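You operate a simulated robot arm through the tools that you are given. There is no shell and no other tool. Be economical: measure what you need, move in short steps, check, and stop when the job is done.

The job below is to be done with a simulated robot arm. You get a single attempt, and the scene is never put back.

JOB
Read the jar in the shade meter and bring it up to 40 % with dye.
Fine: one pump at 25 %, two at 10 %; dye spout aside again; stir the streaks out with the rod, rod back, then read again.

The check looks at the end state, three seconds after you hand in, the way a careful person would. Anything else that was tipped, shoved, dropped, spilled or broken makes it a failure.

ROBOT AND FRAMES
A 7-joint arm with a two-finger parallel gripper, fixed in place. Base frame: the origin is at the foot of the arm, x ahead of it, y to its left, z up; the work surface is at about z = 880. Lengths are in mm, angles in rad, forces in N, time in s.
With the tool pointing down near the work surface it reaches from about 220 to 740 mm from the base axis. Its first joint turns from -2.897 to 2.897 rad. Payload 1.57 kg.
The tool frame sits at the grasp point between the pads (the TCP): z along the fingers, y along the line on which they close. The tips reach 30 mm beyond it. The gripper opens to 110 mm. The fingers are 24 mm wide and 12 mm thick; the gripper's body (48 by 112 mm) begins 78 mm behind the TCP.
Orientation is that of the tool frame in the base frame, as a unit quaternion [w, x, y, z]. With the fingers straight down and closing along the base's y, the tool's x points along the base's -x, its y along +y and its z along -z.

CONTROLS
- The arm moves only by the tool step_arm. Its argument "steps" is a list of rows, each an object (a shift or turn left out is 0, a gripper value left out holds the last) with "delta_pos": the shift along the base's x, y, z in mm, a list of three; "angular": the turn, a rotation vector about the base's x, y, z in rad, a list of three; "jaw": the gripper command, from -1 (fully open) to 1 (shut), values between in proportion. In form: [{"delta_pos": [tx, ty, tz], "angular": [rx, ry, rz], "jaw": jaw}, ...]. A call has 1 to 10 rows; each row is the pose to reach, as a shift and turn from the pose commanded when the call began. Rows are played at 5 a second. More than 50 mm and 0.15 rad between two rows, or a gripper value outside its range, and nothing of the call is played. Where a pose cannot be reached the arm comes as near as it can. A force on the tool above 40 N (or 10 N above the force at the start of the call, whichever is more), or a blocked arm, ends the call early, and 0.2 s more pass. Each finger travels about 45 mm/s and halts on what it meets, pressing with about 29 N; the grip force reading is that of the motor and also rises with nothing between the fingers. The clock runs only during rows and for 0.2 s after the last one: add rows that repeat a pose to give the fingers time. The reply holds the time, the measured pose of the TCP, the force on the tool along the base axes, the opening and the grip force, in the units named above and with some noise, with the torque about the TCP (base axes, N m) and any sound that the robot's microphone picked up.
- Cameras (640 x 400 px; columns grow to the right, rows downward): "scene" is fixed at [399.6, 500.3, 1729]; the picture's right is [-1.00, 0.09, 0.00], its down [0.06, 0.65, -0.76] and it looks along [-0.07, -0.76, -0.65] (base axes); focal length 321 px, centre (320, 200). "wrist" rides on the gripper at [70, 16, -141] in the tool frame; the picture's right is [-0.23, 0.97, 0.00], its down [-0.86, -0.20, -0.48] and it looks along [-0.47, -0.11, 0.88] (tool axes); focal length 222 px, centre (320, 200). There is no depth. A picture from a camera that has moved, and an enlarged one, comes with that camera's place and axes in the base frame and with its lens.
- capture(camera): a new picture of that camera. It takes no simulated time.
- move_column(by): slides the trunk up (or, below 0, down) by that many mm; the arm rides with it, the base frame stays. It gives what a move gives, with no picture.
- enlarge(camera, box): a new picture of the part [left, top, right, bottom] of that camera's present view, enlarged. It takes no simulated time.
- sign_off(): hands the job in; it is judged then, once.

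Work in short steps. Places have to be worked out from the pictures, the camera data and where the tool is seen: move nearer, look again, correct. Check each grasp and each placing, and mend what went wrong. You have 120 turns and 64 pictures in all, those below and enlarged ones among them. Open the gripper and draw the arm clear of the work before you hand the job in, unless the task says otherwise; then end with one line.

The tools are called after "Request:" by a JSON object that holds its "op" and its "data". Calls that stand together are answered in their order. step_arm: Moves the arm, as the interface text tells. Its arguments: {"type":"object","properties":{"steps":{"type":"array","items":{"type":"object","properties":{"delta_pos":{"type":"array","items":{"type":"number"}},"angular":{"type":"array","items":{"type":"number"}},"jaw":{"type":"number"}}}}},"required":["steps"]} The other tools are called the same way: move_column (by) slides the trunk up or down; capture (camera) takes a picture; enlarge (camera, box) takes an enlarged picture of a part of a camera's view; sign_off () hands the job in.

At the start:

```text
t: 0.0
tcp_pos: [291.3, -263.3, 1344.6]
tool_rot: [0.0, 0.0, 1.0, 0.0]
contact_force: [0.7, 0.2, -0.1]
ft_torque: [0.02, -0.04, -0.01]
gripper_width: 109.7
gripper_force: 0.0
trunk travel left (down, up): [-525.0, 65.0]
```

scene: 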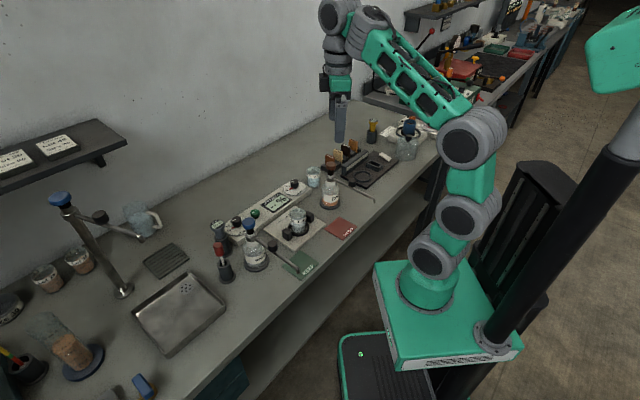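
wrist: 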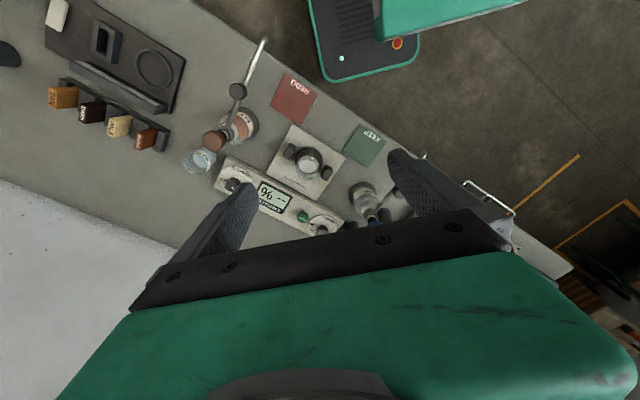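

The bench shows a shade meter with a jar, dye bottles with spouts/pumps and mats. I enlarge both views to identify things.

Request:
{"op": "enlarge", "data": {"camera": "scene", "box": [200, 150, 380, 290]}}

Request:
{"op": "enlarge", "data": {"camera": "wrist", "box": [160, 30, 480, 240]}}

```text
2.86 times, centred on (290, 220) of scene
camera zoom: at [399.6, 500.3, 1729.0], right [-1.0, 0.09, 0.0], down [0.06, 0.65, -0.76], along [-0.07, -0.76, -0.65], focal length 916 px, centre (406, 143)
```

zoom: 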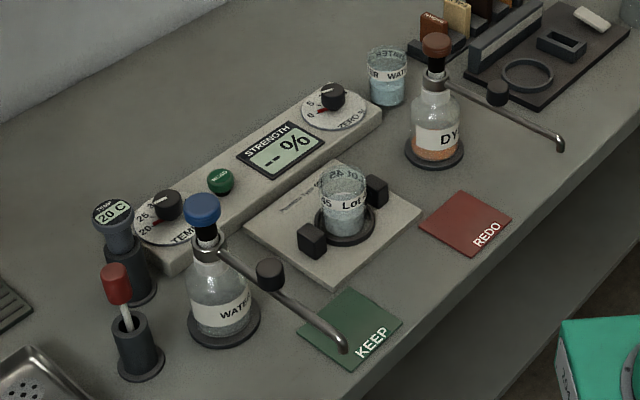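

```text
1.90 times, centred on (320, 135) of wrist
camera zoom: at [219.8, -246.8, 1485.9], right [0.23, 0.97, 0.0], down [0.86, -0.2, 0.48], along [0.47, -0.11, -0.88], focal length 423 px, centre (320, 324)
```

zoom: 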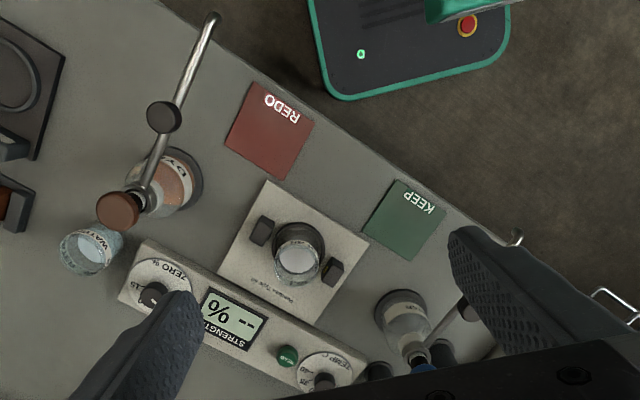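

I read the meter text and the shelf cards more closely.

Request:
{"op": "enlarge", "data": {"camera": "scene", "box": [0, 120, 100, 185]}}

Request:
{"op": "enlarge", "data": {"camera": "scene", "box": [225, 170, 325, 235]}}

```text
6.15 times, centred on (50, 152) of scene
camera zoom: at [399.6, 500.3, 1729.0], right [-1.0, 0.09, 0.0], down [0.06, 0.65, -0.76], along [-0.07, -0.76, -0.65], focal length 1974 px, centre (1982, 492)
```

zoom: 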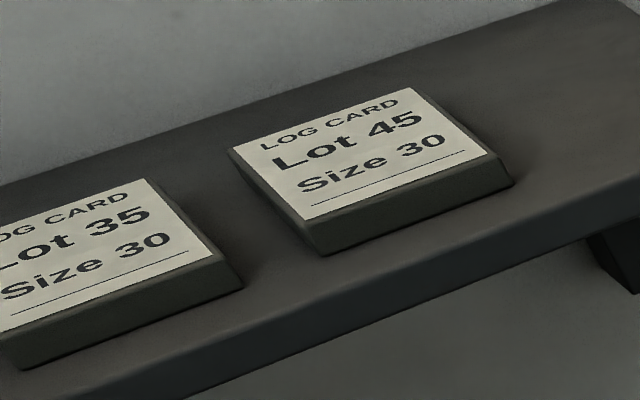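

```text
6.15 times, centred on (275, 202) of scene
camera zoom: at [399.6, 500.3, 1729.0], right [-1.0, 0.09, 0.0], down [0.06, 0.65, -0.76], along [-0.07, -0.76, -0.65], focal length 1974 px, centre (597, 185)
```

zoom: 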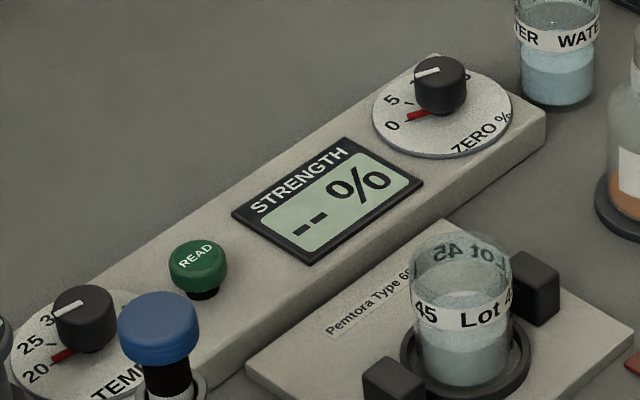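

The dials need a close look: I move down toward the meter with the wrist camera, staying well above all bottles (~1065).

Request:
{"op": "step_arm", "data": {"steps": [{"delta_pos": [10, -14, -35]}, {"delta_pos": [20, -28, -70]}, {"delta_pos": [30, -42, -105]}, {"delta_pos": [40, -56, -140]}, {"delta_pos": [49, -67, -175]}]}}

Request:
{"op": "capture", "data": {"camera": "wrist"}}

```text
t: 1.2
tcp_pos: [341.0, -332.4, 1172.8]
tool_rot: [0.0, 0.0, 1.0, -0.001]
contact_force: [0.0, -0.4, -0.1]
ft_torque: [0.02, 0.02, 0.01]
gripper_width: 109.8
gripper_force: 0.0
trunk travel left (down, up): [-525.0, 65.0]
```

```text
57 pictures are left
camera wrist: at [269.8, -316.9, 1313.8], right [0.23, 0.97, 0.0], down [0.85, -0.2, 0.48], along [0.47, -0.11, -0.88], focal length 222 px, centre (320, 200)
```

wrist: 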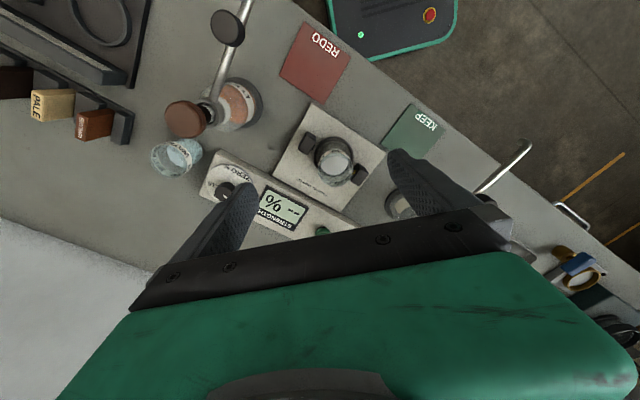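

The gripper hides the dials, so I move forward with the same height to look down at the meter.

Request:
{"op": "step_arm", "data": {"steps": [{"delta_pos": [45, -10, 0]}, {"delta_pos": [90, -20, 0]}, {"delta_pos": [135, -30, 0]}, {"delta_pos": [180, -40, 0]}, {"delta_pos": [220, -45, 0]}]}}

Request:
{"op": "enlarge", "data": {"camera": "wrist", "box": [130, 0, 510, 240]}}

```text
t: 2.4
tcp_pos: [559.2, -373.4, 1165.4]
tool_rot: [-0.003, 0.0, 1.0, 0.003]
contact_force: [0.7, -0.3, 0.4]
ft_torque: [0.04, 0.07, -0.02]
gripper_width: 109.8
gripper_force: 0.0
trunk travel left (down, up): [-525.0, 65.0]
```

```text
1.67 times, centred on (320, 120) of wrist
camera zoom: at [489.5, -358.6, 1308.4], right [0.23, 0.97, 0.0], down [0.86, -0.2, 0.47], along [0.46, -0.11, -0.88], focal length 370 px, centre (320, 333)
```

zoom: 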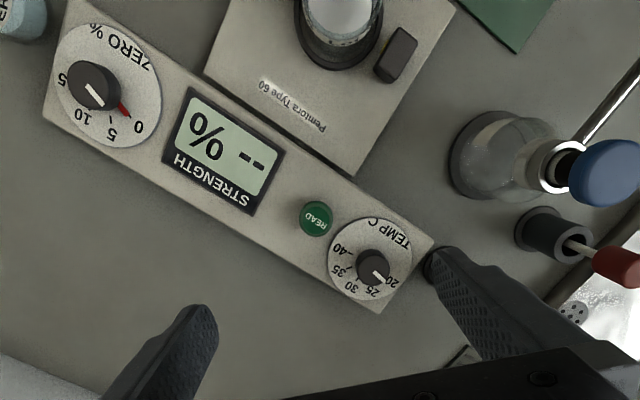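

I enlarge both dials for their settings.

Request:
{"op": "enlarge", "data": {"camera": "wrist", "box": [300, 115, 400, 195]}}

Request:
{"op": "enlarge", "data": {"camera": "wrist", "box": [140, 0, 240, 95]}}

```text
5.00 times, centred on (350, 155) of wrist
camera zoom: at [489.5, -358.6, 1308.4], right [0.23, 0.97, 0.0], down [0.86, -0.2, 0.47], along [0.46, -0.11, -0.88], focal length 1111 px, centre (170, 425)
```

zoom: 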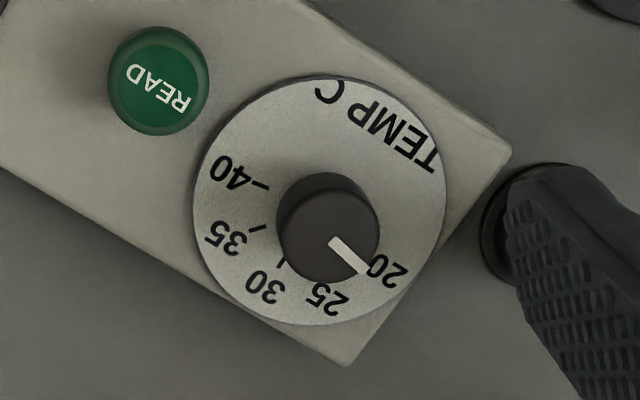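

```text
4.21 times, centred on (190, 48) of wrist
camera zoom: at [489.5, -358.6, 1308.4], right [0.23, 0.97, 0.0], down [0.86, -0.2, 0.47], along [0.46, -0.11, -0.88], focal length 935 px, centre (867, 842)
```

zoom: 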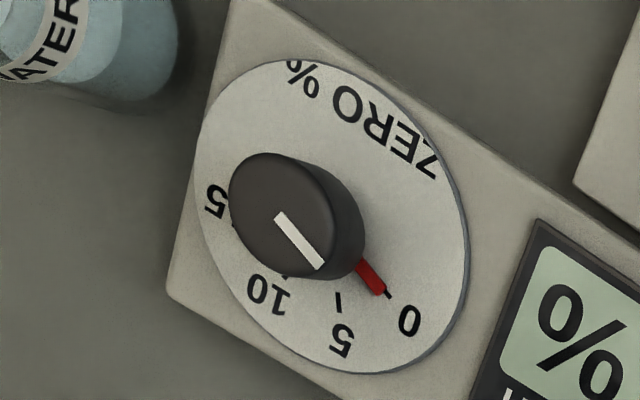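

Both dials match (ZERO at 0, TEMP at 20 = thermometer's 20 C). READ button is about (559,-382,~928); I close the jaws and come down above it.

Request:
{"op": "step_arm", "data": {"steps": [{"delta_pos": [0, -4, -30], "jaw": 1}, {"delta_pos": [0, -8, -60], "jaw": 1}, {"delta_pos": [0, -8, -90], "jaw": 1}, {"delta_pos": [0, -8, -120], "jaw": 1}, {"delta_pos": [0, -8, -150], "jaw": 1}, {"delta_pos": [0, -8, -160], "jaw": 1}, {"delta_pos": [0, -8, -165], "jaw": 1}]}}

Request:
{"op": "enlarge", "data": {"camera": "wrist", "box": [130, 0, 510, 240]}}

Request:
{"op": "enlarge", "data": {"camera": "scene", "box": [200, 150, 340, 250]}}

```text
t: 4.0
tcp_pos: [559.6, -382.2, 1004.4]
tool_rot: [0.0, 0.0, 1.0, 0.001]
contact_force: [0.0, -0.3, -0.9]
ft_torque: [-0.03, 0.01, -0.02]
gripper_width: 0.1
gripper_force: 17.5
trunk travel left (down, up): [-525.0, 65.0]
```

```text
1.67 times, centred on (320, 120) of wrist
camera zoom: at [488.5, -366.8, 1145.5], right [0.23, 0.97, 0.0], down [0.86, -0.2, 0.48], along [0.47, -0.11, -0.88], focal length 370 px, centre (320, 333)
```

zoom: 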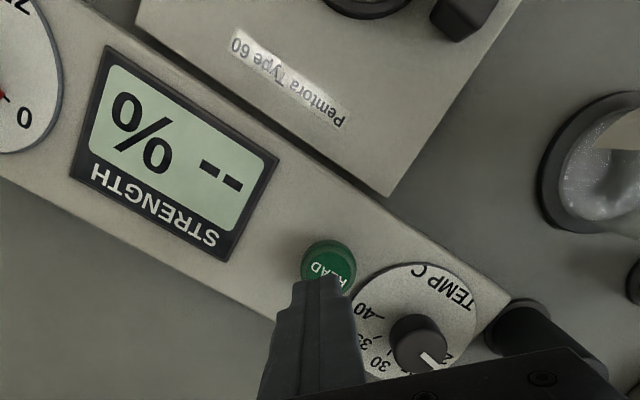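

```text
4.00 times, centred on (270, 200) of scene
camera zoom: at [399.6, 500.3, 1729.0], right [-1.0, 0.09, 0.0], down [0.06, 0.65, -0.76], along [-0.07, -0.76, -0.65], focal length 1283 px, centre (520, 200)
```

zoom: 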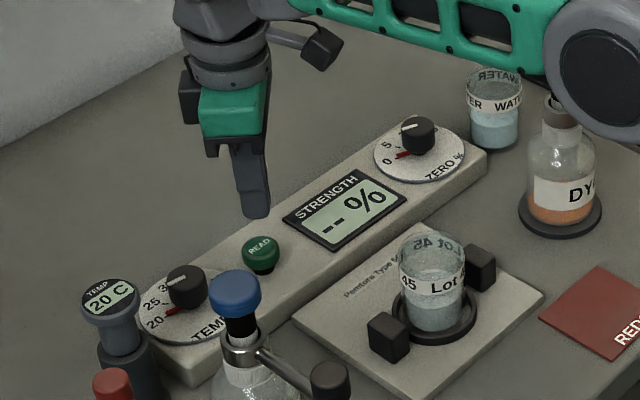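

Fingertips are above READ (about (560,-380)). I press down in small steps; a click, a force or a reading tells.

Request:
{"op": "step_arm", "data": {"steps": [{"delta_pos": [0, 2, -20]}, {"delta_pos": [0, 2, -40]}, {"delta_pos": [0, 2, -44]}, {"delta_pos": [0, 2, -47]}, {"delta_pos": [0, 2, -50]}, {"delta_pos": [0, 2, -53]}, {"delta_pos": [0, 2, -56]}]}}

Request:
{"op": "enlarge", "data": {"camera": "wrist", "box": [130, 0, 510, 240]}}

```text
t: 5.6
tcp_pos: [560.3, -380.1, 954.6]
tool_rot: [0.004, 0.0, 1.0, -0.003]
contact_force: [-7.0, 5.5, 34.6]
ft_torque: [0.16, 0.34, 0.08]
gripper_width: 0.1
gripper_force: 21.6
trunk travel left (down, up): [-525.0, 65.0]
heard: click
```

```text
1.67 times, centred on (320, 120) of wrist
camera zoom: at [488.2, -363.8, 1095.8], right [0.23, 0.97, 0.0], down [0.85, -0.2, 0.49], along [0.47, -0.11, -0.87], focal length 370 px, centre (320, 333)
```

zoom: 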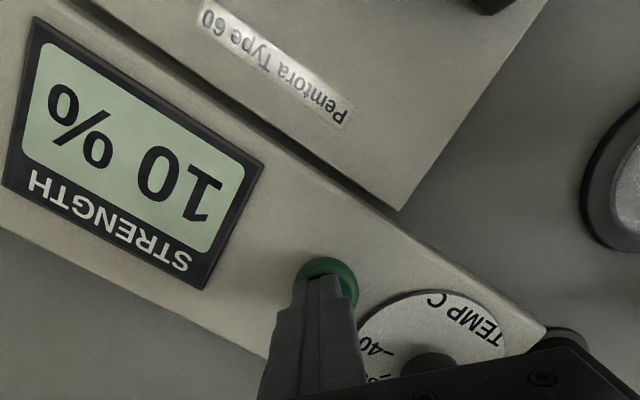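

Click, and the display shows 10 %, so two dye pumps are due. I lift off and travel toward the dye spout's knob (~(205,-393,1040)), yawing so the camera looks outward.

Request:
{"op": "step_arm", "data": {"steps": [{"delta_pos": [0, 0, 45]}, {"delta_pos": [0, 0, 90]}, {"delta_pos": [0, 0, 135]}, {"delta_pos": [0, 0, 180]}, {"delta_pos": [0, 0, 215]}]}}

Request:
{"op": "step_arm", "data": {"steps": [{"delta_pos": [-40, 5, 0], "angular": [0, 0, -0.1]}, {"delta_pos": [-80, 10, 0], "angular": [0, 0, -0.2]}, {"delta_pos": [-120, 15, 0], "angular": [0, 0, -0.3]}, {"delta_pos": [-160, 20, 0], "angular": [0, 0, -0.4]}, {"delta_pos": [-200, 25, 0], "angular": [0, 0, -0.5]}, {"delta_pos": [-240, 30, 0], "angular": [0, 0, -0.6]}, {"delta_pos": [-280, 35, 0], "angular": [0, 0, -0.7]}, {"delta_pos": [-310, 40, 0], "angular": [0, 0, -0.785]}]}}

Request:
{"op": "capture", "data": {"camera": "wrist"}}

```text
t: 6.8
tcp_pos: [556.9, -374.3, 1163.1]
tool_rot: [0.0, -0.001, 1.0, 0.0]
contact_force: [0.1, -0.4, -0.5]
ft_torque: [-0.03, -0.03, 0.01]
gripper_width: 0.2
gripper_force: 21.2
out of reach, approached as far as the arm can: row 5
trunk travel left (down, up): [-525.0, 65.0]
```

```text
t: 8.6
tcp_pos: [244.4, -337.8, 1162.5]
tool_rot: [0.0, 0.384, 0.924, 0.0]
contact_force: [0.4, -0.2, 0.4]
ft_torque: [0.04, -0.01, 0.01]
gripper_width: 0.0
gripper_force: 21.4
trunk travel left (down, up): [-525.0, 65.0]
```

```text
50 pictures are left
camera wrist: at [206.3, -277.9, 1303.6], right [0.85, 0.53, 0.0], down [0.46, -0.75, 0.48], along [0.25, -0.41, -0.88], focal length 222 px, centre (320, 200)
```

wrist: 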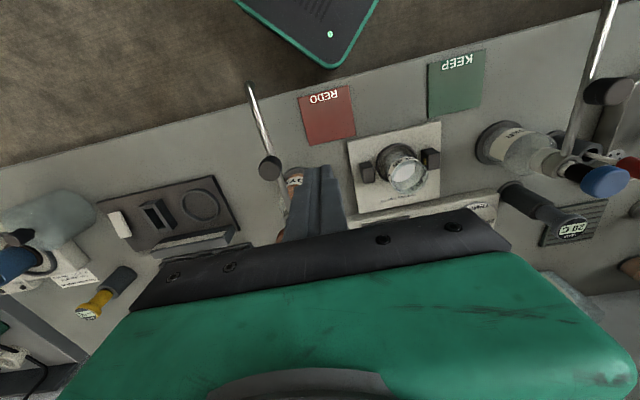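

Knob estimate confirmed near (204,-392). I enlarge the spout and jar area for precise geometry.

Request:
{"op": "enlarge", "data": {"camera": "wrist", "box": [230, 70, 460, 220]}}

Request:
{"op": "enlarge", "data": {"camera": "scene", "box": [280, 160, 380, 230]}}

```text
2.67 times, centred on (345, 145) of wrist
camera zoom: at [206.3, -277.9, 1303.6], right [0.85, 0.53, 0.0], down [0.46, -0.75, 0.48], along [0.25, -0.41, -0.88], focal length 592 px, centre (253, 347)
```

zoom: 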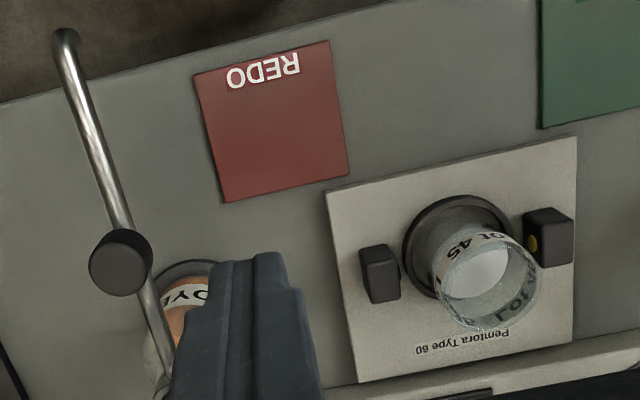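

```text
5.71 times, centred on (330, 195) of scene
camera zoom: at [399.6, 500.3, 1729.0], right [-1.0, 0.09, 0.0], down [0.06, 0.65, -0.76], along [-0.07, -0.76, -0.65], focal length 1833 px, centre (263, 229)
```

zoom: 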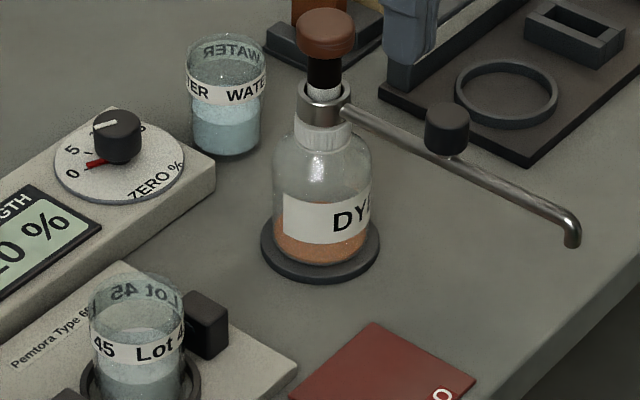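

Knob top is at about (205,-389,1055), axis of the bottle about (272,-462), jar (400,-319) with rim ~978. I open to 70 mm, move over the knob and come down around it.

Request:
{"op": "step_arm", "data": {"steps": [{"delta_pos": [-20, -26, 0], "jaw": -0.27}, {"delta_pos": [-39, -52, 0], "jaw": -0.27}, {"delta_pos": [-39, -52, -25], "jaw": -0.27}, {"delta_pos": [-39, -52, -45], "jaw": -0.27}, {"delta_pos": [-39, -52, -60], "jaw": -0.27}]}}

Request:
{"op": "capture", "data": {"camera": "wrist"}}

Request:
{"op": "enlarge", "data": {"camera": "scene", "box": [280, 140, 400, 220]}}

```text
t: 9.8
tcp_pos: [206.2, -389.3, 1102.7]
tool_rot: [0.0, 0.382, 0.924, 0.0]
contact_force: [-0.6, -0.2, -0.4]
ft_torque: [-0.04, 0.0, 0.02]
gripper_width: 70.0
gripper_force: 0.1
trunk travel left (down, up): [-525.0, 65.0]
```

```text
47 pictures are left
camera wrist: at [167.1, -328.2, 1244.4], right [0.85, 0.53, 0.0], down [0.46, -0.75, 0.48], along [0.25, -0.41, -0.88], focal length 222 px, centre (320, 200)
```

wrist: 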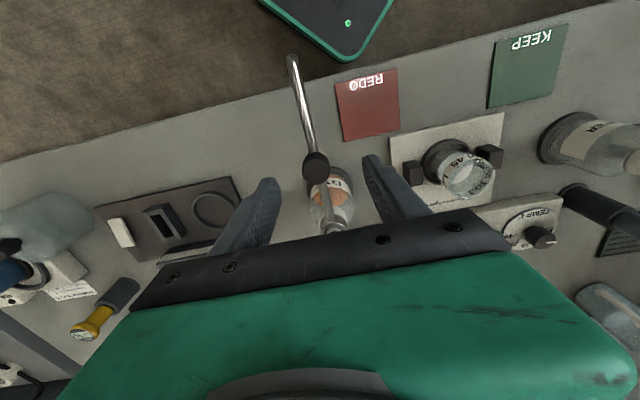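

```text
5.00 times, centred on (340, 180) of scene
camera zoom: at [399.6, 500.3, 1729.0], right [-1.0, 0.09, 0.0], down [0.06, 0.65, -0.76], along [-0.07, -0.76, -0.65], focal length 1604 px, centre (220, 300)
```

zoom: 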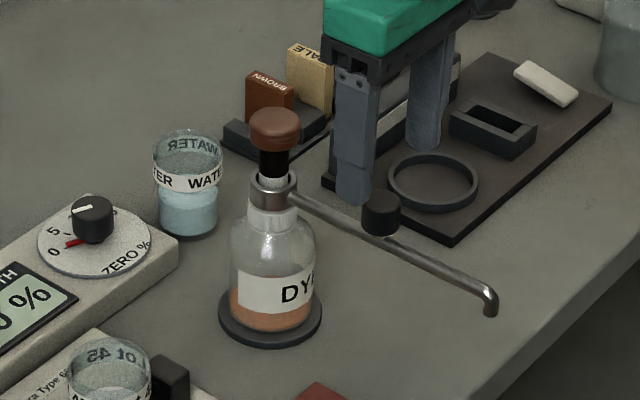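

Knob is centred between the fingers. I come down around it and close to a loose cage (~36 mm).

Request:
{"op": "step_arm", "data": {"steps": [{"delta_pos": [-3, 0, -18]}, {"delta_pos": [-3, 0, -36]}, {"delta_pos": [-3, 0, -52]}, {"delta_pos": [-3, 0, -52], "jaw": 0.3}, {"delta_pos": [-3, 0, -52], "jaw": 0.35}, {"delta_pos": [-3, 0, -52], "jaw": 0.35}]}}

Request:
{"op": "enlarge", "data": {"camera": "wrist", "box": [220, 60, 450, 220]}}

Request:
{"op": "enlarge", "data": {"camera": "scene", "box": [280, 140, 400, 220]}}

```text
t: 11.2
tcp_pos: [203.2, -390.6, 1048.7]
tool_rot: [0.0, 0.382, 0.924, 0.001]
contact_force: [-0.9, -0.3, -0.3]
ft_torque: [-0.02, -0.03, 0.0]
gripper_width: 35.6
gripper_force: 0.1
trunk travel left (down, up): [-525.0, 65.0]
```

```text
2.50 times, centred on (335, 140) of wrist
camera zoom: at [164.5, -330.1, 1190.4], right [0.85, 0.53, 0.0], down [0.46, -0.75, 0.48], along [0.25, -0.41, -0.88], focal length 555 px, centre (282, 350)
```

zoom: 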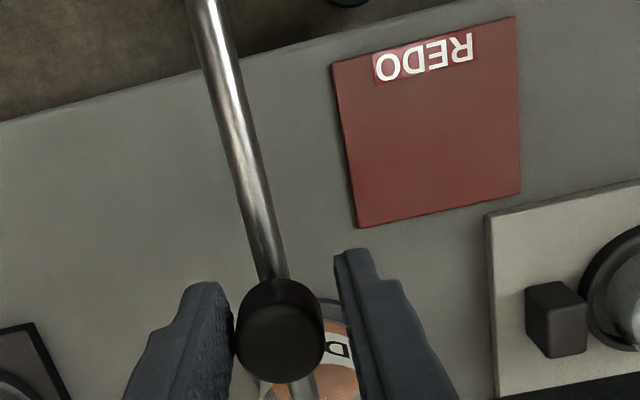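

```text
5.00 times, centred on (340, 180) of scene
camera zoom: at [399.6, 500.3, 1729.0], right [-1.0, 0.09, 0.0], down [0.06, 0.65, -0.76], along [-0.07, -0.76, -0.65], focal length 1604 px, centre (220, 300)
```

zoom: 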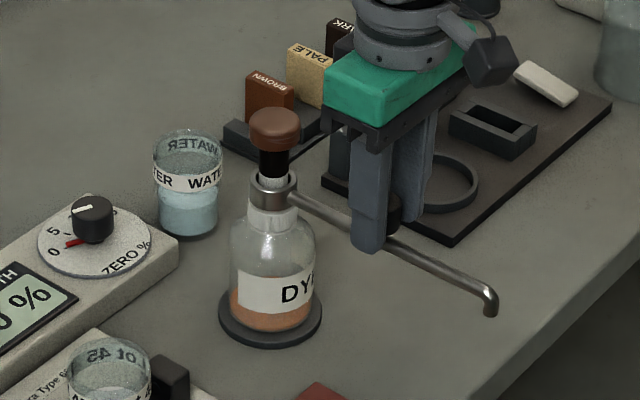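

Knob is loosely caged and centred on the tool. I swing it clockwise along its arc about (272,-462), first 48°.

Request:
{"op": "step_arm", "data": {"steps": [{"delta_pos": [10.6, 8.9, 0], "angular": [0, 0, -0.14]}, {"delta_pos": [22.3, 16.3, 0], "angular": [0, 0, -0.28]}, {"delta_pos": [34.9, 22, 0], "angular": [0, 0, -0.42]}, {"delta_pos": [48.2, 25.8, 0], "angular": [0, 0, -0.56]}, {"delta_pos": [61.9, 27.7, 0], "angular": [0, 0, -0.7]}, {"delta_pos": [75.7, 27.8, 0], "angular": [0, 0, -0.84]}]}}

Request:
{"op": "enlarge", "data": {"camera": "wrist", "box": [200, 40, 460, 220]}}

Request:
{"op": "enlarge", "data": {"camera": "scene", "box": [270, 140, 390, 220]}}

```text
t: 12.6
tcp_pos: [281.8, -364.5, 1048.8]
tool_rot: [0.001, 0.726, 0.687, 0.001]
contact_force: [-0.3, 0.6, 0.7]
ft_torque: [-0.01, -0.02, 0.0]
gripper_width: 35.9
gripper_force: 0.2
trunk travel left (down, up): [-525.0, 65.0]
```

```text
2.22 times, centred on (330, 130) of wrist
camera zoom: at [300.2, -294.7, 1190.6], right [0.96, -0.28, 0.0], down [-0.25, -0.84, 0.48], along [-0.13, -0.46, -0.88], focal length 494 px, centre (298, 356)
```

zoom: 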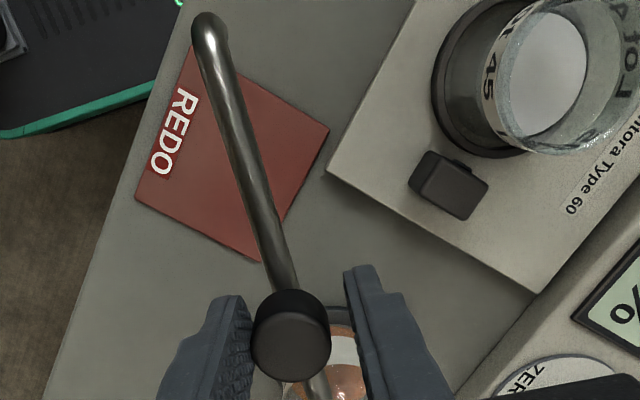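

```text
5.00 times, centred on (330, 180) of scene
camera zoom: at [399.6, 500.3, 1729.0], right [-1.0, 0.09, 0.0], down [0.06, 0.65, -0.76], along [-0.07, -0.76, -0.65], focal length 1604 px, centre (270, 300)
```

zoom: 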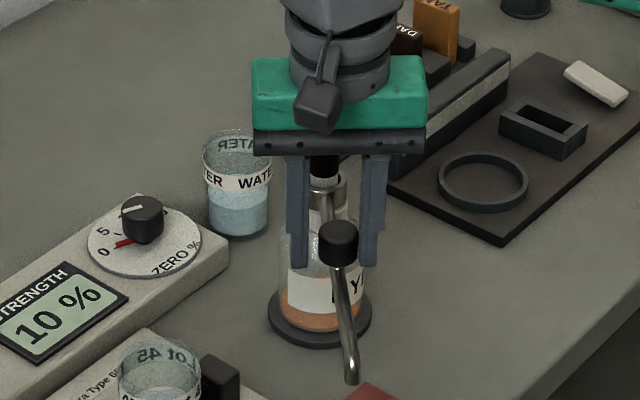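

It follows freely and the bottle stays put; the tip is now at ~88° and the jar at ~48°. I swing the other 40°.

Request:
{"op": "step_arm", "data": {"steps": [{"delta_pos": [13.7, -1.9, 0], "angular": [0, 0, -0.14]}, {"delta_pos": [27.1, -5.7, 0], "angular": [0, 0, -0.28]}, {"delta_pos": [39.7, -11.4, 0], "angular": [0, 0, -0.42]}, {"delta_pos": [51.5, -18.7, 0], "angular": [0, 0, -0.56]}, {"delta_pos": [62.1, -27.6, 0], "angular": [0, 0, -0.7]}]}}

Request:
{"op": "enlarge", "data": {"camera": "wrist", "box": [200, 40, 460, 220]}}

Request:
{"op": "enlarge", "data": {"camera": "scene", "box": [260, 160, 360, 240]}}

```text
t: 13.8
tcp_pos: [343.5, -390.3, 1049.3]
tool_rot: [-0.001, 0.919, 0.395, 0.0]
contact_force: [-0.8, -0.1, 0.1]
ft_torque: [0.02, 0.0, -0.01]
gripper_width: 35.6
gripper_force: 0.0
trunk travel left (down, up): [-525.0, 65.0]
```

```text
2.22 times, centred on (330, 130) of wrist
camera zoom: at [402.0, -350.8, 1190.3], right [0.55, -0.83, 0.0], down [-0.73, -0.48, 0.48], along [-0.4, -0.26, -0.88], focal length 494 px, centre (298, 356)
```

zoom: 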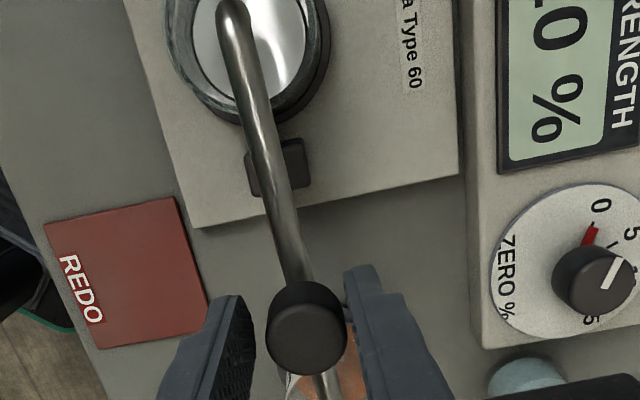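

```text
5.00 times, centred on (310, 200) of scene
camera zoom: at [399.6, 500.3, 1729.0], right [-1.0, 0.09, 0.0], down [0.06, 0.65, -0.76], along [-0.07, -0.76, -0.65], focal length 1604 px, centre (370, 200)
```

zoom: 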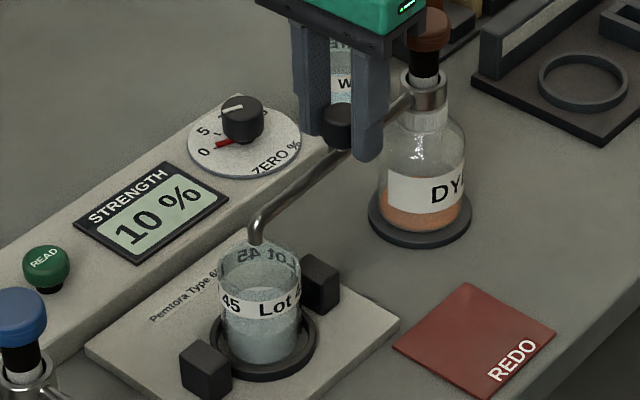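

The spout tip now sits over the jar's middle (~(404,-318)). I open the cage, rise clear and close the jaws.

Request:
{"op": "step_arm", "data": {"steps": [{"delta_pos": [0, 0, 0], "jaw": -0.1}, {"delta_pos": [0, 0, 0], "jaw": -0.1}, {"delta_pos": [0, 0, 40], "jaw": -0.1}, {"delta_pos": [0, 0, 85], "jaw": -0.1}, {"delta_pos": [-15, -15, 110], "jaw": 1}, {"delta_pos": [-40, -40, 110], "jaw": 1}, {"delta_pos": [-58, -62, 110], "jaw": 1}, {"delta_pos": [-72, -75, 110], "jaw": 1}, {"delta_pos": [-72, -75, 110], "jaw": 1}]}}

Request:
{"op": "capture", "data": {"camera": "wrist"}}

Request:
{"op": "enlarge", "data": {"camera": "scene", "box": [260, 130, 380, 220]}}

```text
t: 15.8
tcp_pos: [268.8, -465.7, 1160.2]
tool_rot: [0.0, 0.918, 0.396, 0.0]
contact_force: [-0.1, -0.4, -0.3]
ft_torque: [-0.02, 0.01, 0.0]
gripper_width: 0.0
gripper_force: 21.8
trunk travel left (down, up): [-525.0, 65.0]
```

```text
39 pictures are left
camera wrist: at [327.8, -427.1, 1302.3], right [0.55, -0.83, 0.0], down [-0.73, -0.49, 0.48], along [-0.4, -0.27, -0.88], focal length 222 px, centre (320, 200)
```

wrist: 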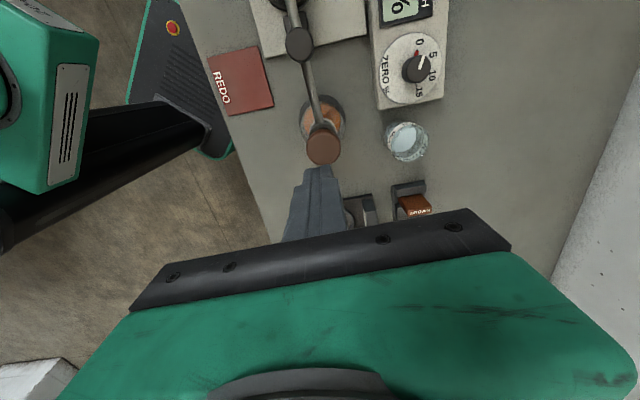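

```text
4.44 times, centred on (320, 175) of scene
camera zoom: at [399.6, 500.3, 1729.0], right [-1.0, 0.09, 0.0], down [0.06, 0.65, -0.76], along [-0.07, -0.76, -0.65], focal length 1425 px, centre (320, 311)
```

zoom: 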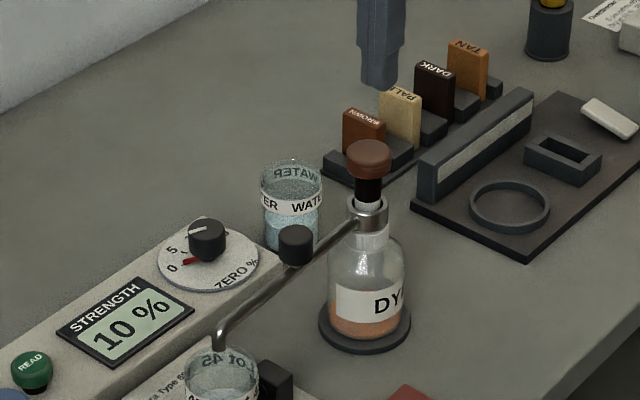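

Head of the pump is at ~(274,-466), top ~1077; my tip is above it. I descend onto it in small steps.

Request:
{"op": "step_arm", "data": {"steps": [{"delta_pos": [4, 0, -25]}, {"delta_pos": [4, 0, -42]}, {"delta_pos": [4, 0, -46]}, {"delta_pos": [4, 0, -50]}, {"delta_pos": [4, 0, -54]}, {"delta_pos": [4, 0, -58]}]}}

Request:
{"op": "enlarge", "data": {"camera": "scene", "box": [260, 130, 380, 220]}}

```text
t: 17.2
tcp_pos: [273.1, -465.1, 1101.3]
tool_rot: [0.0, 0.918, 0.397, 0.0]
contact_force: [-0.2, 0.3, 1.3]
ft_torque: [0.0, -0.02, 0.0]
gripper_width: 0.0
gripper_force: 21.2
trunk travel left (down, up): [-525.0, 65.0]
```

```text
4.44 times, centred on (320, 175) of scene
camera zoom: at [399.6, 500.3, 1729.0], right [-1.0, 0.09, 0.0], down [0.06, 0.65, -0.76], along [-0.07, -0.76, -0.65], focal length 1425 px, centre (320, 311)
```

zoom: 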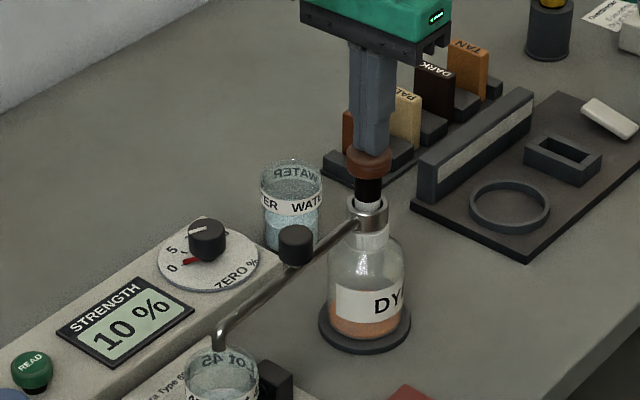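

The tip is just about touching the head, well centred. I press down slowly.

Request:
{"op": "step_arm", "data": {"steps": [{"delta_pos": [0, 0, -3]}, {"delta_pos": [0, 0, -6]}, {"delta_pos": [0, 0, -9]}, {"delta_pos": [0, 0, -12]}]}}

```text
t: 18.2
tcp_pos: [272.6, -465.0, 1090.1]
tool_rot: [0.0, 0.918, 0.397, 0.001]
contact_force: [0.8, -0.2, 2.1]
ft_torque: [0.04, -0.05, -0.04]
gripper_width: 0.1
gripper_force: 21.0
trunk travel left (down, up): [-525.0, 65.0]
```

Only a light spring force so far; I press on and listen.

Request:
{"op": "step_arm", "data": {"steps": [{"delta_pos": [0, 0, -3]}, {"delta_pos": [0, 0, -6]}, {"delta_pos": [0, 0, -8]}]}}

Request:
{"op": "enlarge", "data": {"camera": "scene", "box": [260, 130, 380, 220]}}

```text
t: 19.0
tcp_pos: [273.5, -464.5, 1081.9]
tool_rot: [0.0, 0.918, 0.398, 0.0]
contact_force: [0.0, 1.2, 4.4]
ft_torque: [0.07, -0.03, 0.02]
gripper_width: 0.0
gripper_force: 21.3
trunk travel left (down, up): [-525.0, 65.0]
```

```text
4.44 times, centred on (320, 175) of scene
camera zoom: at [399.6, 500.3, 1729.0], right [-1.0, 0.09, 0.0], down [0.06, 0.65, -0.76], along [-0.07, -0.76, -0.65], focal length 1425 px, centre (320, 311)
```

zoom: 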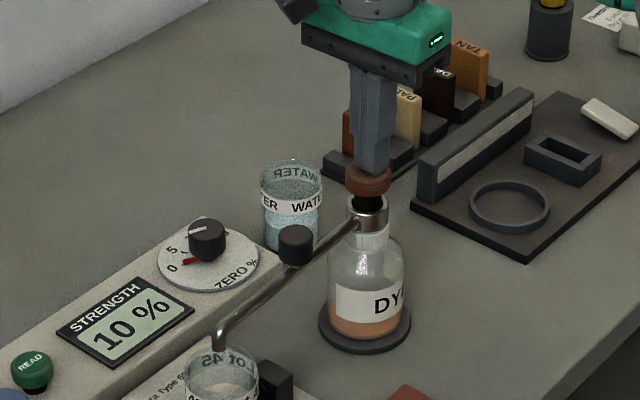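

The head goes down; about half of its neck still shows. I continue in small steps.

Request:
{"op": "step_arm", "data": {"steps": [{"delta_pos": [0, 0, -3]}, {"delta_pos": [0, 0, -6]}, {"delta_pos": [0, 0, -9]}]}}

Request:
{"op": "enlarge", "data": {"camera": "scene", "box": [260, 150, 380, 240]}}

```text
t: 19.8
tcp_pos: [274.5, -465.2, 1075.4]
tool_rot: [0.002, 0.918, 0.397, 0.0]
contact_force: [3.3, -2.3, 17.0]
ft_torque: [-0.02, -0.12, 0.0]
gripper_width: 0.0
gripper_force: 21.5
trunk travel left (down, up): [-525.0, 65.0]
```

```text
4.44 times, centred on (320, 195) of scene
camera zoom: at [399.6, 500.3, 1729.0], right [-1.0, 0.09, 0.0], down [0.06, 0.65, -0.76], along [-0.07, -0.76, -0.65], focal length 1425 px, centre (320, 222)
```

zoom: 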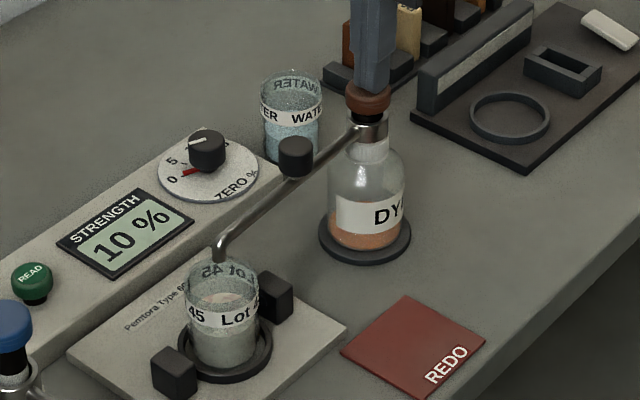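

Hard stop reached (17 N) and the jar's liquid has changed: one full stroke. I let the head rise and check the jar.

Request:
{"op": "step_arm", "data": {"steps": [{"delta_pos": [0, 0, 12]}, {"delta_pos": [0, 0, 24]}, {"delta_pos": [0, 0, 36]}, {"delta_pos": [0, 0, 40]}, {"delta_pos": [0, 0, 40]}]}}

Request:
{"op": "enlarge", "data": {"camera": "scene", "box": [270, 150, 370, 240]}}

```text
t: 21.0
tcp_pos: [273.1, -467.6, 1112.4]
tool_rot: [0.0, 0.918, 0.397, 0.0]
contact_force: [0.3, 0.5, -0.3]
ft_torque: [-0.04, 0.03, -0.01]
gripper_width: 0.0
gripper_force: 21.8
trunk travel left (down, up): [-525.0, 65.0]
```

```text
4.44 times, centred on (320, 195) of scene
camera zoom: at [399.6, 500.3, 1729.0], right [-1.0, 0.09, 0.0], down [0.06, 0.65, -0.76], along [-0.07, -0.76, -0.65], focal length 1425 px, centre (320, 222)
```

zoom: 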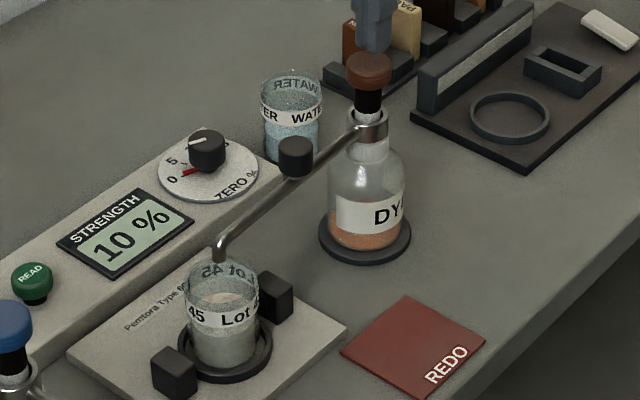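

The head is back up and the jar paler-brown. Second pump, the same stroke, then up again.

Request:
{"op": "step_arm", "data": {"steps": [{"delta_pos": [0, 2, -11]}, {"delta_pos": [0, 2, -17]}, {"delta_pos": [0, 2, -23]}, {"delta_pos": [0, 2, -29]}, {"delta_pos": [0, 2, -34]}, {"delta_pos": [0, 2, -37]}, {"delta_pos": [0, 2, -40]}]}}

Request:
{"op": "enlarge", "data": {"camera": "scene", "box": [270, 150, 370, 240]}}

```text
t: 22.6
tcp_pos: [274.1, -461.7, 1075.3]
tool_rot: [0.003, 0.918, 0.397, 0.001]
contact_force: [1.3, 2.0, 17.9]
ft_torque: [0.06, 0.0, -0.21]
gripper_width: 0.0
gripper_force: 21.3
trunk travel left (down, up): [-525.0, 65.0]
```

```text
4.44 times, centred on (320, 195) of scene
camera zoom: at [399.6, 500.3, 1729.0], right [-1.0, 0.09, 0.0], down [0.06, 0.65, -0.76], along [-0.07, -0.76, -0.65], focal length 1425 px, centre (320, 222)
```

zoom: 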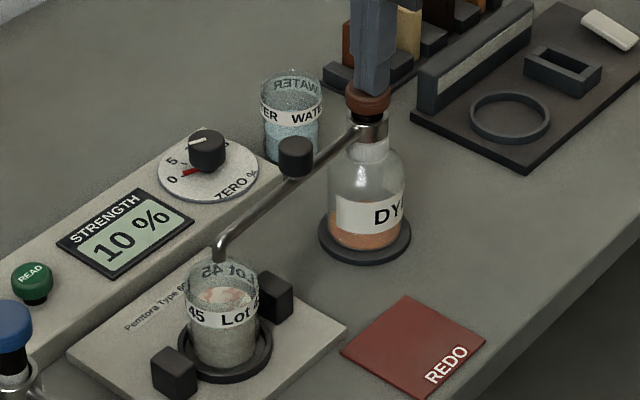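

Dye streaks show in the jar: two strokes done. I lift off, then go back above the spout knob (~(338,-389)) with open jaws.

Request:
{"op": "step_arm", "data": {"steps": [{"delta_pos": [0, 0, 30]}, {"delta_pos": [0, 0, 60]}, {"delta_pos": [0, 0, 87]}, {"delta_pos": [25, 25, 87], "jaw": -0.27}, {"delta_pos": [50, 52, 87], "jaw": -0.27}, {"delta_pos": [66, 75, 87], "jaw": -0.27}, {"delta_pos": [66, 75, 57], "jaw": -0.27}, {"delta_pos": [66, 75, 37], "jaw": -0.27}]}}

Request:
{"op": "capture", "data": {"camera": "wrist"}}

```text
t: 24.4
tcp_pos: [339.1, -387.5, 1110.3]
tool_rot: [-0.001, 0.918, 0.397, 0.0]
contact_force: [0.2, -0.3, 0.0]
ft_torque: [0.02, -0.03, 0.02]
gripper_width: 69.9
gripper_force: 0.0
trunk travel left (down, up): [-525.0, 65.0]
```

```text
32 pictures are left
camera wrist: at [398.3, -347.7, 1251.3], right [0.55, -0.83, 0.0], down [-0.73, -0.49, 0.48], along [-0.4, -0.27, -0.88], focal length 222 px, centre (320, 200)
```

wrist: 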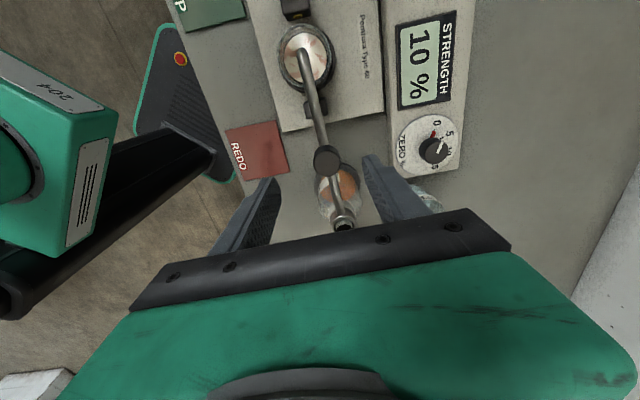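

Knob is about (343,-391). I descend around it and cage it again.

Request:
{"op": "step_arm", "data": {"steps": [{"delta_pos": [4, -3, -20]}, {"delta_pos": [4, -3, -40]}, {"delta_pos": [4, -3, -61]}, {"delta_pos": [4, -3, -61], "jaw": 0.3}, {"delta_pos": [4, -3, -61], "jaw": 0.35}, {"delta_pos": [4, -3, -61], "jaw": 0.35}]}}

Request:
{"op": "enlarge", "data": {"camera": "wrist", "box": [200, 40, 460, 220]}}

```text
t: 25.8
tcp_pos: [341.6, -388.6, 1049.3]
tool_rot: [-0.001, 0.917, 0.398, -0.001]
contact_force: [0.4, -0.2, 0.2]
ft_torque: [-0.01, 0.01, 0.0]
gripper_width: 36.0
gripper_force: 0.0
trunk travel left (down, up): [-525.0, 65.0]
```

```text
2.22 times, centred on (330, 130) of wrist
camera zoom: at [401.1, -349.5, 1191.0], right [0.55, -0.83, 0.0], down [-0.73, -0.49, 0.48], along [-0.4, -0.27, -0.88], focal length 494 px, centre (298, 356)
```

zoom: 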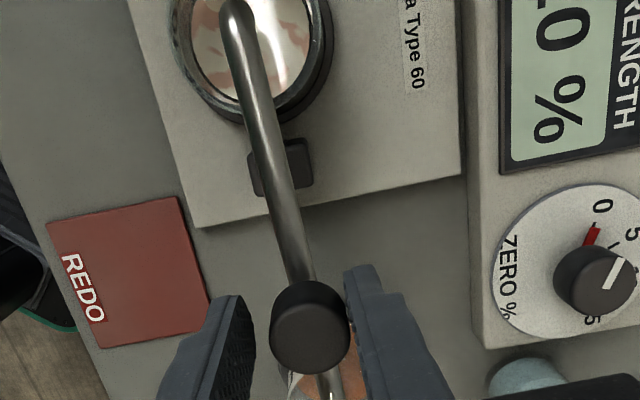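

Caged again. I swing the spout back counter-clockwise on the same arc.

Request:
{"op": "step_arm", "data": {"steps": [{"delta_pos": [-10.8, 8.9, 0], "angular": [0, 0, 0.14]}, {"delta_pos": [-22.7, 16.3, 0], "angular": [0, 0, 0.28]}, {"delta_pos": [-35.5, 21.9, 0], "angular": [0, 0, 0.42]}, {"delta_pos": [-49, 25.7, 0], "angular": [0, 0, 0.56]}, {"delta_pos": [-62.8, 27.5, 0], "angular": [0, 0, 0.7]}, {"delta_pos": [-76.8, 27.4, 0], "angular": [0, 0, 0.84]}, {"delta_pos": [-90.7, 25.3, 0], "angular": [0, 0, 0.98]}, {"delta_pos": [-104.1, 21.4, 0], "angular": [0, 0, 1.12]}, {"delta_pos": [-116.8, 15.6, 0], "angular": [0, 0, 1.26]}, {"delta_pos": [-128.6, 8.1, 0], "angular": [0, 0, 1.4]}]}}

Request:
{"op": "step_arm", "data": {"steps": [{"delta_pos": [-7, -6, 0], "angular": [0, 0, 0.09]}, {"delta_pos": [-13, -13, 0], "angular": [0, 0, 0.18]}]}}

Request:
{"op": "enlarge", "data": {"camera": "scene", "box": [220, 150, 400, 270]}}

```text
t: 28.0
tcp_pos: [211.7, -383.7, 1049.4]
tool_rot: [0.0, 0.445, 0.895, -0.001]
contact_force: [0.0, 0.2, -0.5]
ft_torque: [0.01, 0.01, 0.02]
gripper_width: 35.8
gripper_force: 0.1
trunk travel left (down, up): [-525.0, 65.0]
```

```text
t: 28.6
tcp_pos: [200.2, -394.5, 1048.4]
tool_rot: [0.0, 0.363, 0.932, 0.0]
contact_force: [0.5, -0.6, -0.7]
ft_torque: [-0.02, 0.02, 0.0]
gripper_width: 36.2
gripper_force: 0.0
trunk travel left (down, up): [-525.0, 65.0]
```

```text
3.33 times, centred on (310, 210) of scene
camera zoom: at [399.6, 500.3, 1729.0], right [-1.0, 0.09, 0.0], down [0.06, 0.65, -0.76], along [-0.07, -0.76, -0.65], focal length 1069 px, centre (353, 167)
```

zoom: 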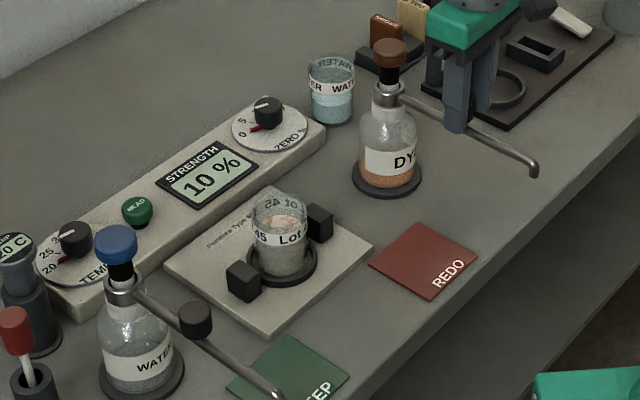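

The dye spout is aside in its old place. I open, lift clear, and travel to the rod (red handle at about (636,-150,1026)).

Request:
{"op": "step_arm", "data": {"steps": [{"delta_pos": [0, 0, 0], "jaw": -0.27}, {"delta_pos": [0, 0, 0], "jaw": -0.27}, {"delta_pos": [0, 0, 40], "jaw": -0.27}, {"delta_pos": [0, 0, 80], "jaw": -0.27}, {"delta_pos": [0, 0, 115], "jaw": -0.27}]}}

Request:
{"op": "step_arm", "data": {"steps": [{"delta_pos": [36, 22, 0], "angular": [0, 0, 0.08]}, {"delta_pos": [72, 44, 0], "angular": [0, 0, 0.16]}, {"delta_pos": [108, 66, 0], "angular": [0, 0, 0.24]}, {"delta_pos": [144, 88, 0], "angular": [0, 0, 0.32]}, {"delta_pos": [180, 110, 0], "angular": [0, 0, 0.4]}, {"delta_pos": [216, 132, 0], "angular": [0, 0, 0.48]}, {"delta_pos": [252, 154, 0], "angular": [0, 0, 0.56]}, {"delta_pos": [288, 176, 0], "angular": [0, 0, 0.64]}, {"delta_pos": [324, 198, 0], "angular": [0, 0, 0.72]}, {"delta_pos": [360, 220, 0], "angular": [0, 0, 0.74]}]}}

Request:
{"op": "capture", "data": {"camera": "wrist"}}

```text
t: 29.8
tcp_pos: [200.0, -399.2, 1162.7]
tool_rot: [0.0, 0.364, 0.932, 0.001]
contact_force: [-0.2, -0.2, 0.3]
ft_torque: [0.01, 0.01, 0.0]
gripper_width: 69.7
gripper_force: 0.1
trunk travel left (down, up): [-525.0, 65.0]
```

```text
t: 32.0
tcp_pos: [564.3, -175.6, 1165.4]
tool_rot: [0.0, 0.001, 1.0, 0.0]
contact_force: [0.7, -0.5, 0.2]
ft_torque: [-0.04, 0.0, 0.0]
gripper_width: 69.8
gripper_force: 0.1
trunk travel left (down, up): [-525.0, 65.0]
```

```text
29 pictures are left
camera wrist: at [493.1, -159.9, 1306.7], right [0.23, 0.97, 0.0], down [0.85, -0.2, 0.48], along [0.47, -0.11, -0.88], focal length 222 px, centre (320, 200)
```

wrist: 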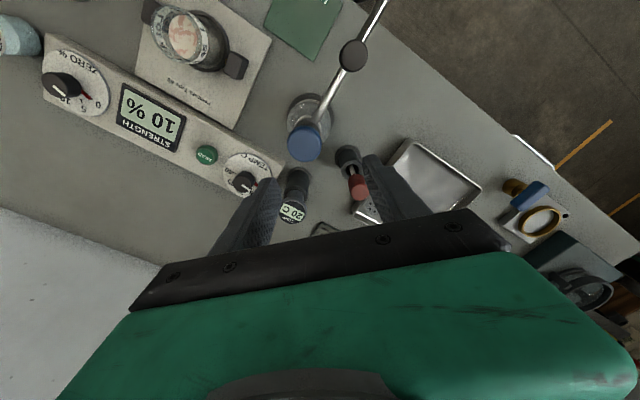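

I see the pot and the red handle; I enlarge both views to get the rod's tilt.

Request:
{"op": "enlarge", "data": {"camera": "wrist", "box": [280, 100, 430, 220]}}

Request:
{"op": "enlarge", "data": {"camera": "scene", "box": [200, 210, 280, 290]}}

```text
3.33 times, centred on (355, 160) of wrist
camera zoom: at [493.1, -159.9, 1306.7], right [0.23, 0.97, 0.0], down [0.85, -0.2, 0.48], along [0.47, -0.11, -0.88], focal length 740 px, centre (203, 333)
```

zoom: 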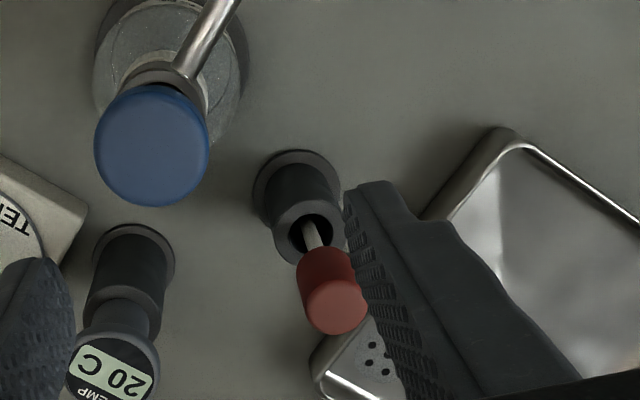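

```text
5.00 times, centred on (240, 250) of scene
camera zoom: at [399.6, 500.3, 1729.0], right [-1.0, 0.09, 0.0], down [0.06, 0.65, -0.76], along [-0.07, -0.76, -0.65], focal length 1604 px, centre (720, -50)
```

zoom: 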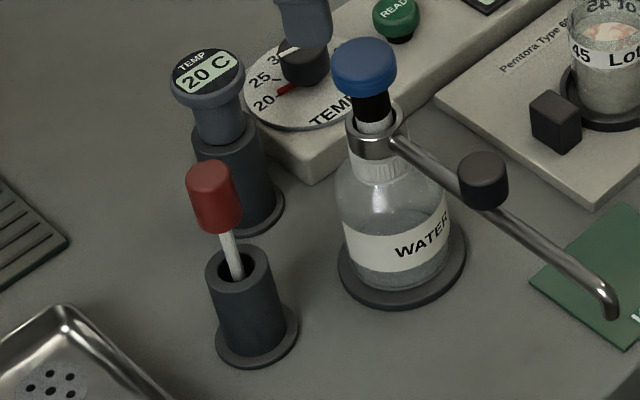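

Handle is nearly vertical at (635,-138), from z≈993 to 1038; the pot mouth is at (636,-142,952). I move above it and part-way down with jaws at 70 mm.

Request:
{"op": "step_arm", "data": {"steps": [{"delta_pos": [30, 18, 0]}, {"delta_pos": [55, 30, -15]}, {"delta_pos": [71, 37, -40]}, {"delta_pos": [71, 37, -70]}, {"delta_pos": [71, 37, -85]}]}}

Request:
{"op": "capture", "data": {"camera": "wrist"}}

Request:
{"op": "enlarge", "data": {"camera": "scene", "box": [190, 190, 290, 290]}}

```text
t: 33.2
tcp_pos: [631.1, -141.0, 1078.3]
tool_rot: [0.0, 0.003, 1.0, 0.001]
contact_force: [0.6, 0.4, -0.1]
ft_torque: [-0.03, 0.01, 0.02]
gripper_width: 70.0
gripper_force: 0.1
trunk travel left (down, up): [-525.0, 65.0]
```

```text
26 pictures are left
camera wrist: at [561.8, -124.5, 1220.3], right [0.23, 0.97, 0.0], down [0.85, -0.2, 0.48], along [0.47, -0.11, -0.88], focal length 222 px, centre (320, 200)
```

wrist: 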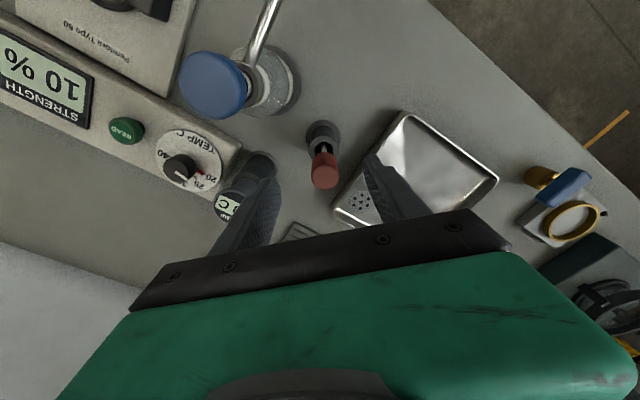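

```text
4.00 times, centred on (240, 240) of scene
camera zoom: at [399.6, 500.3, 1729.0], right [-1.0, 0.09, 0.0], down [0.06, 0.65, -0.76], along [-0.07, -0.76, -0.65], focal length 1283 px, centre (640, 40)
```

zoom: 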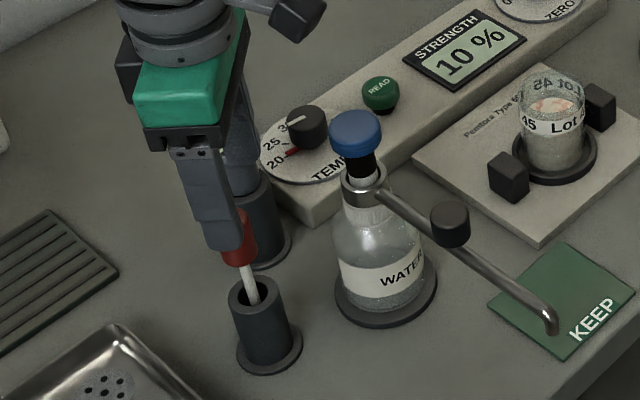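

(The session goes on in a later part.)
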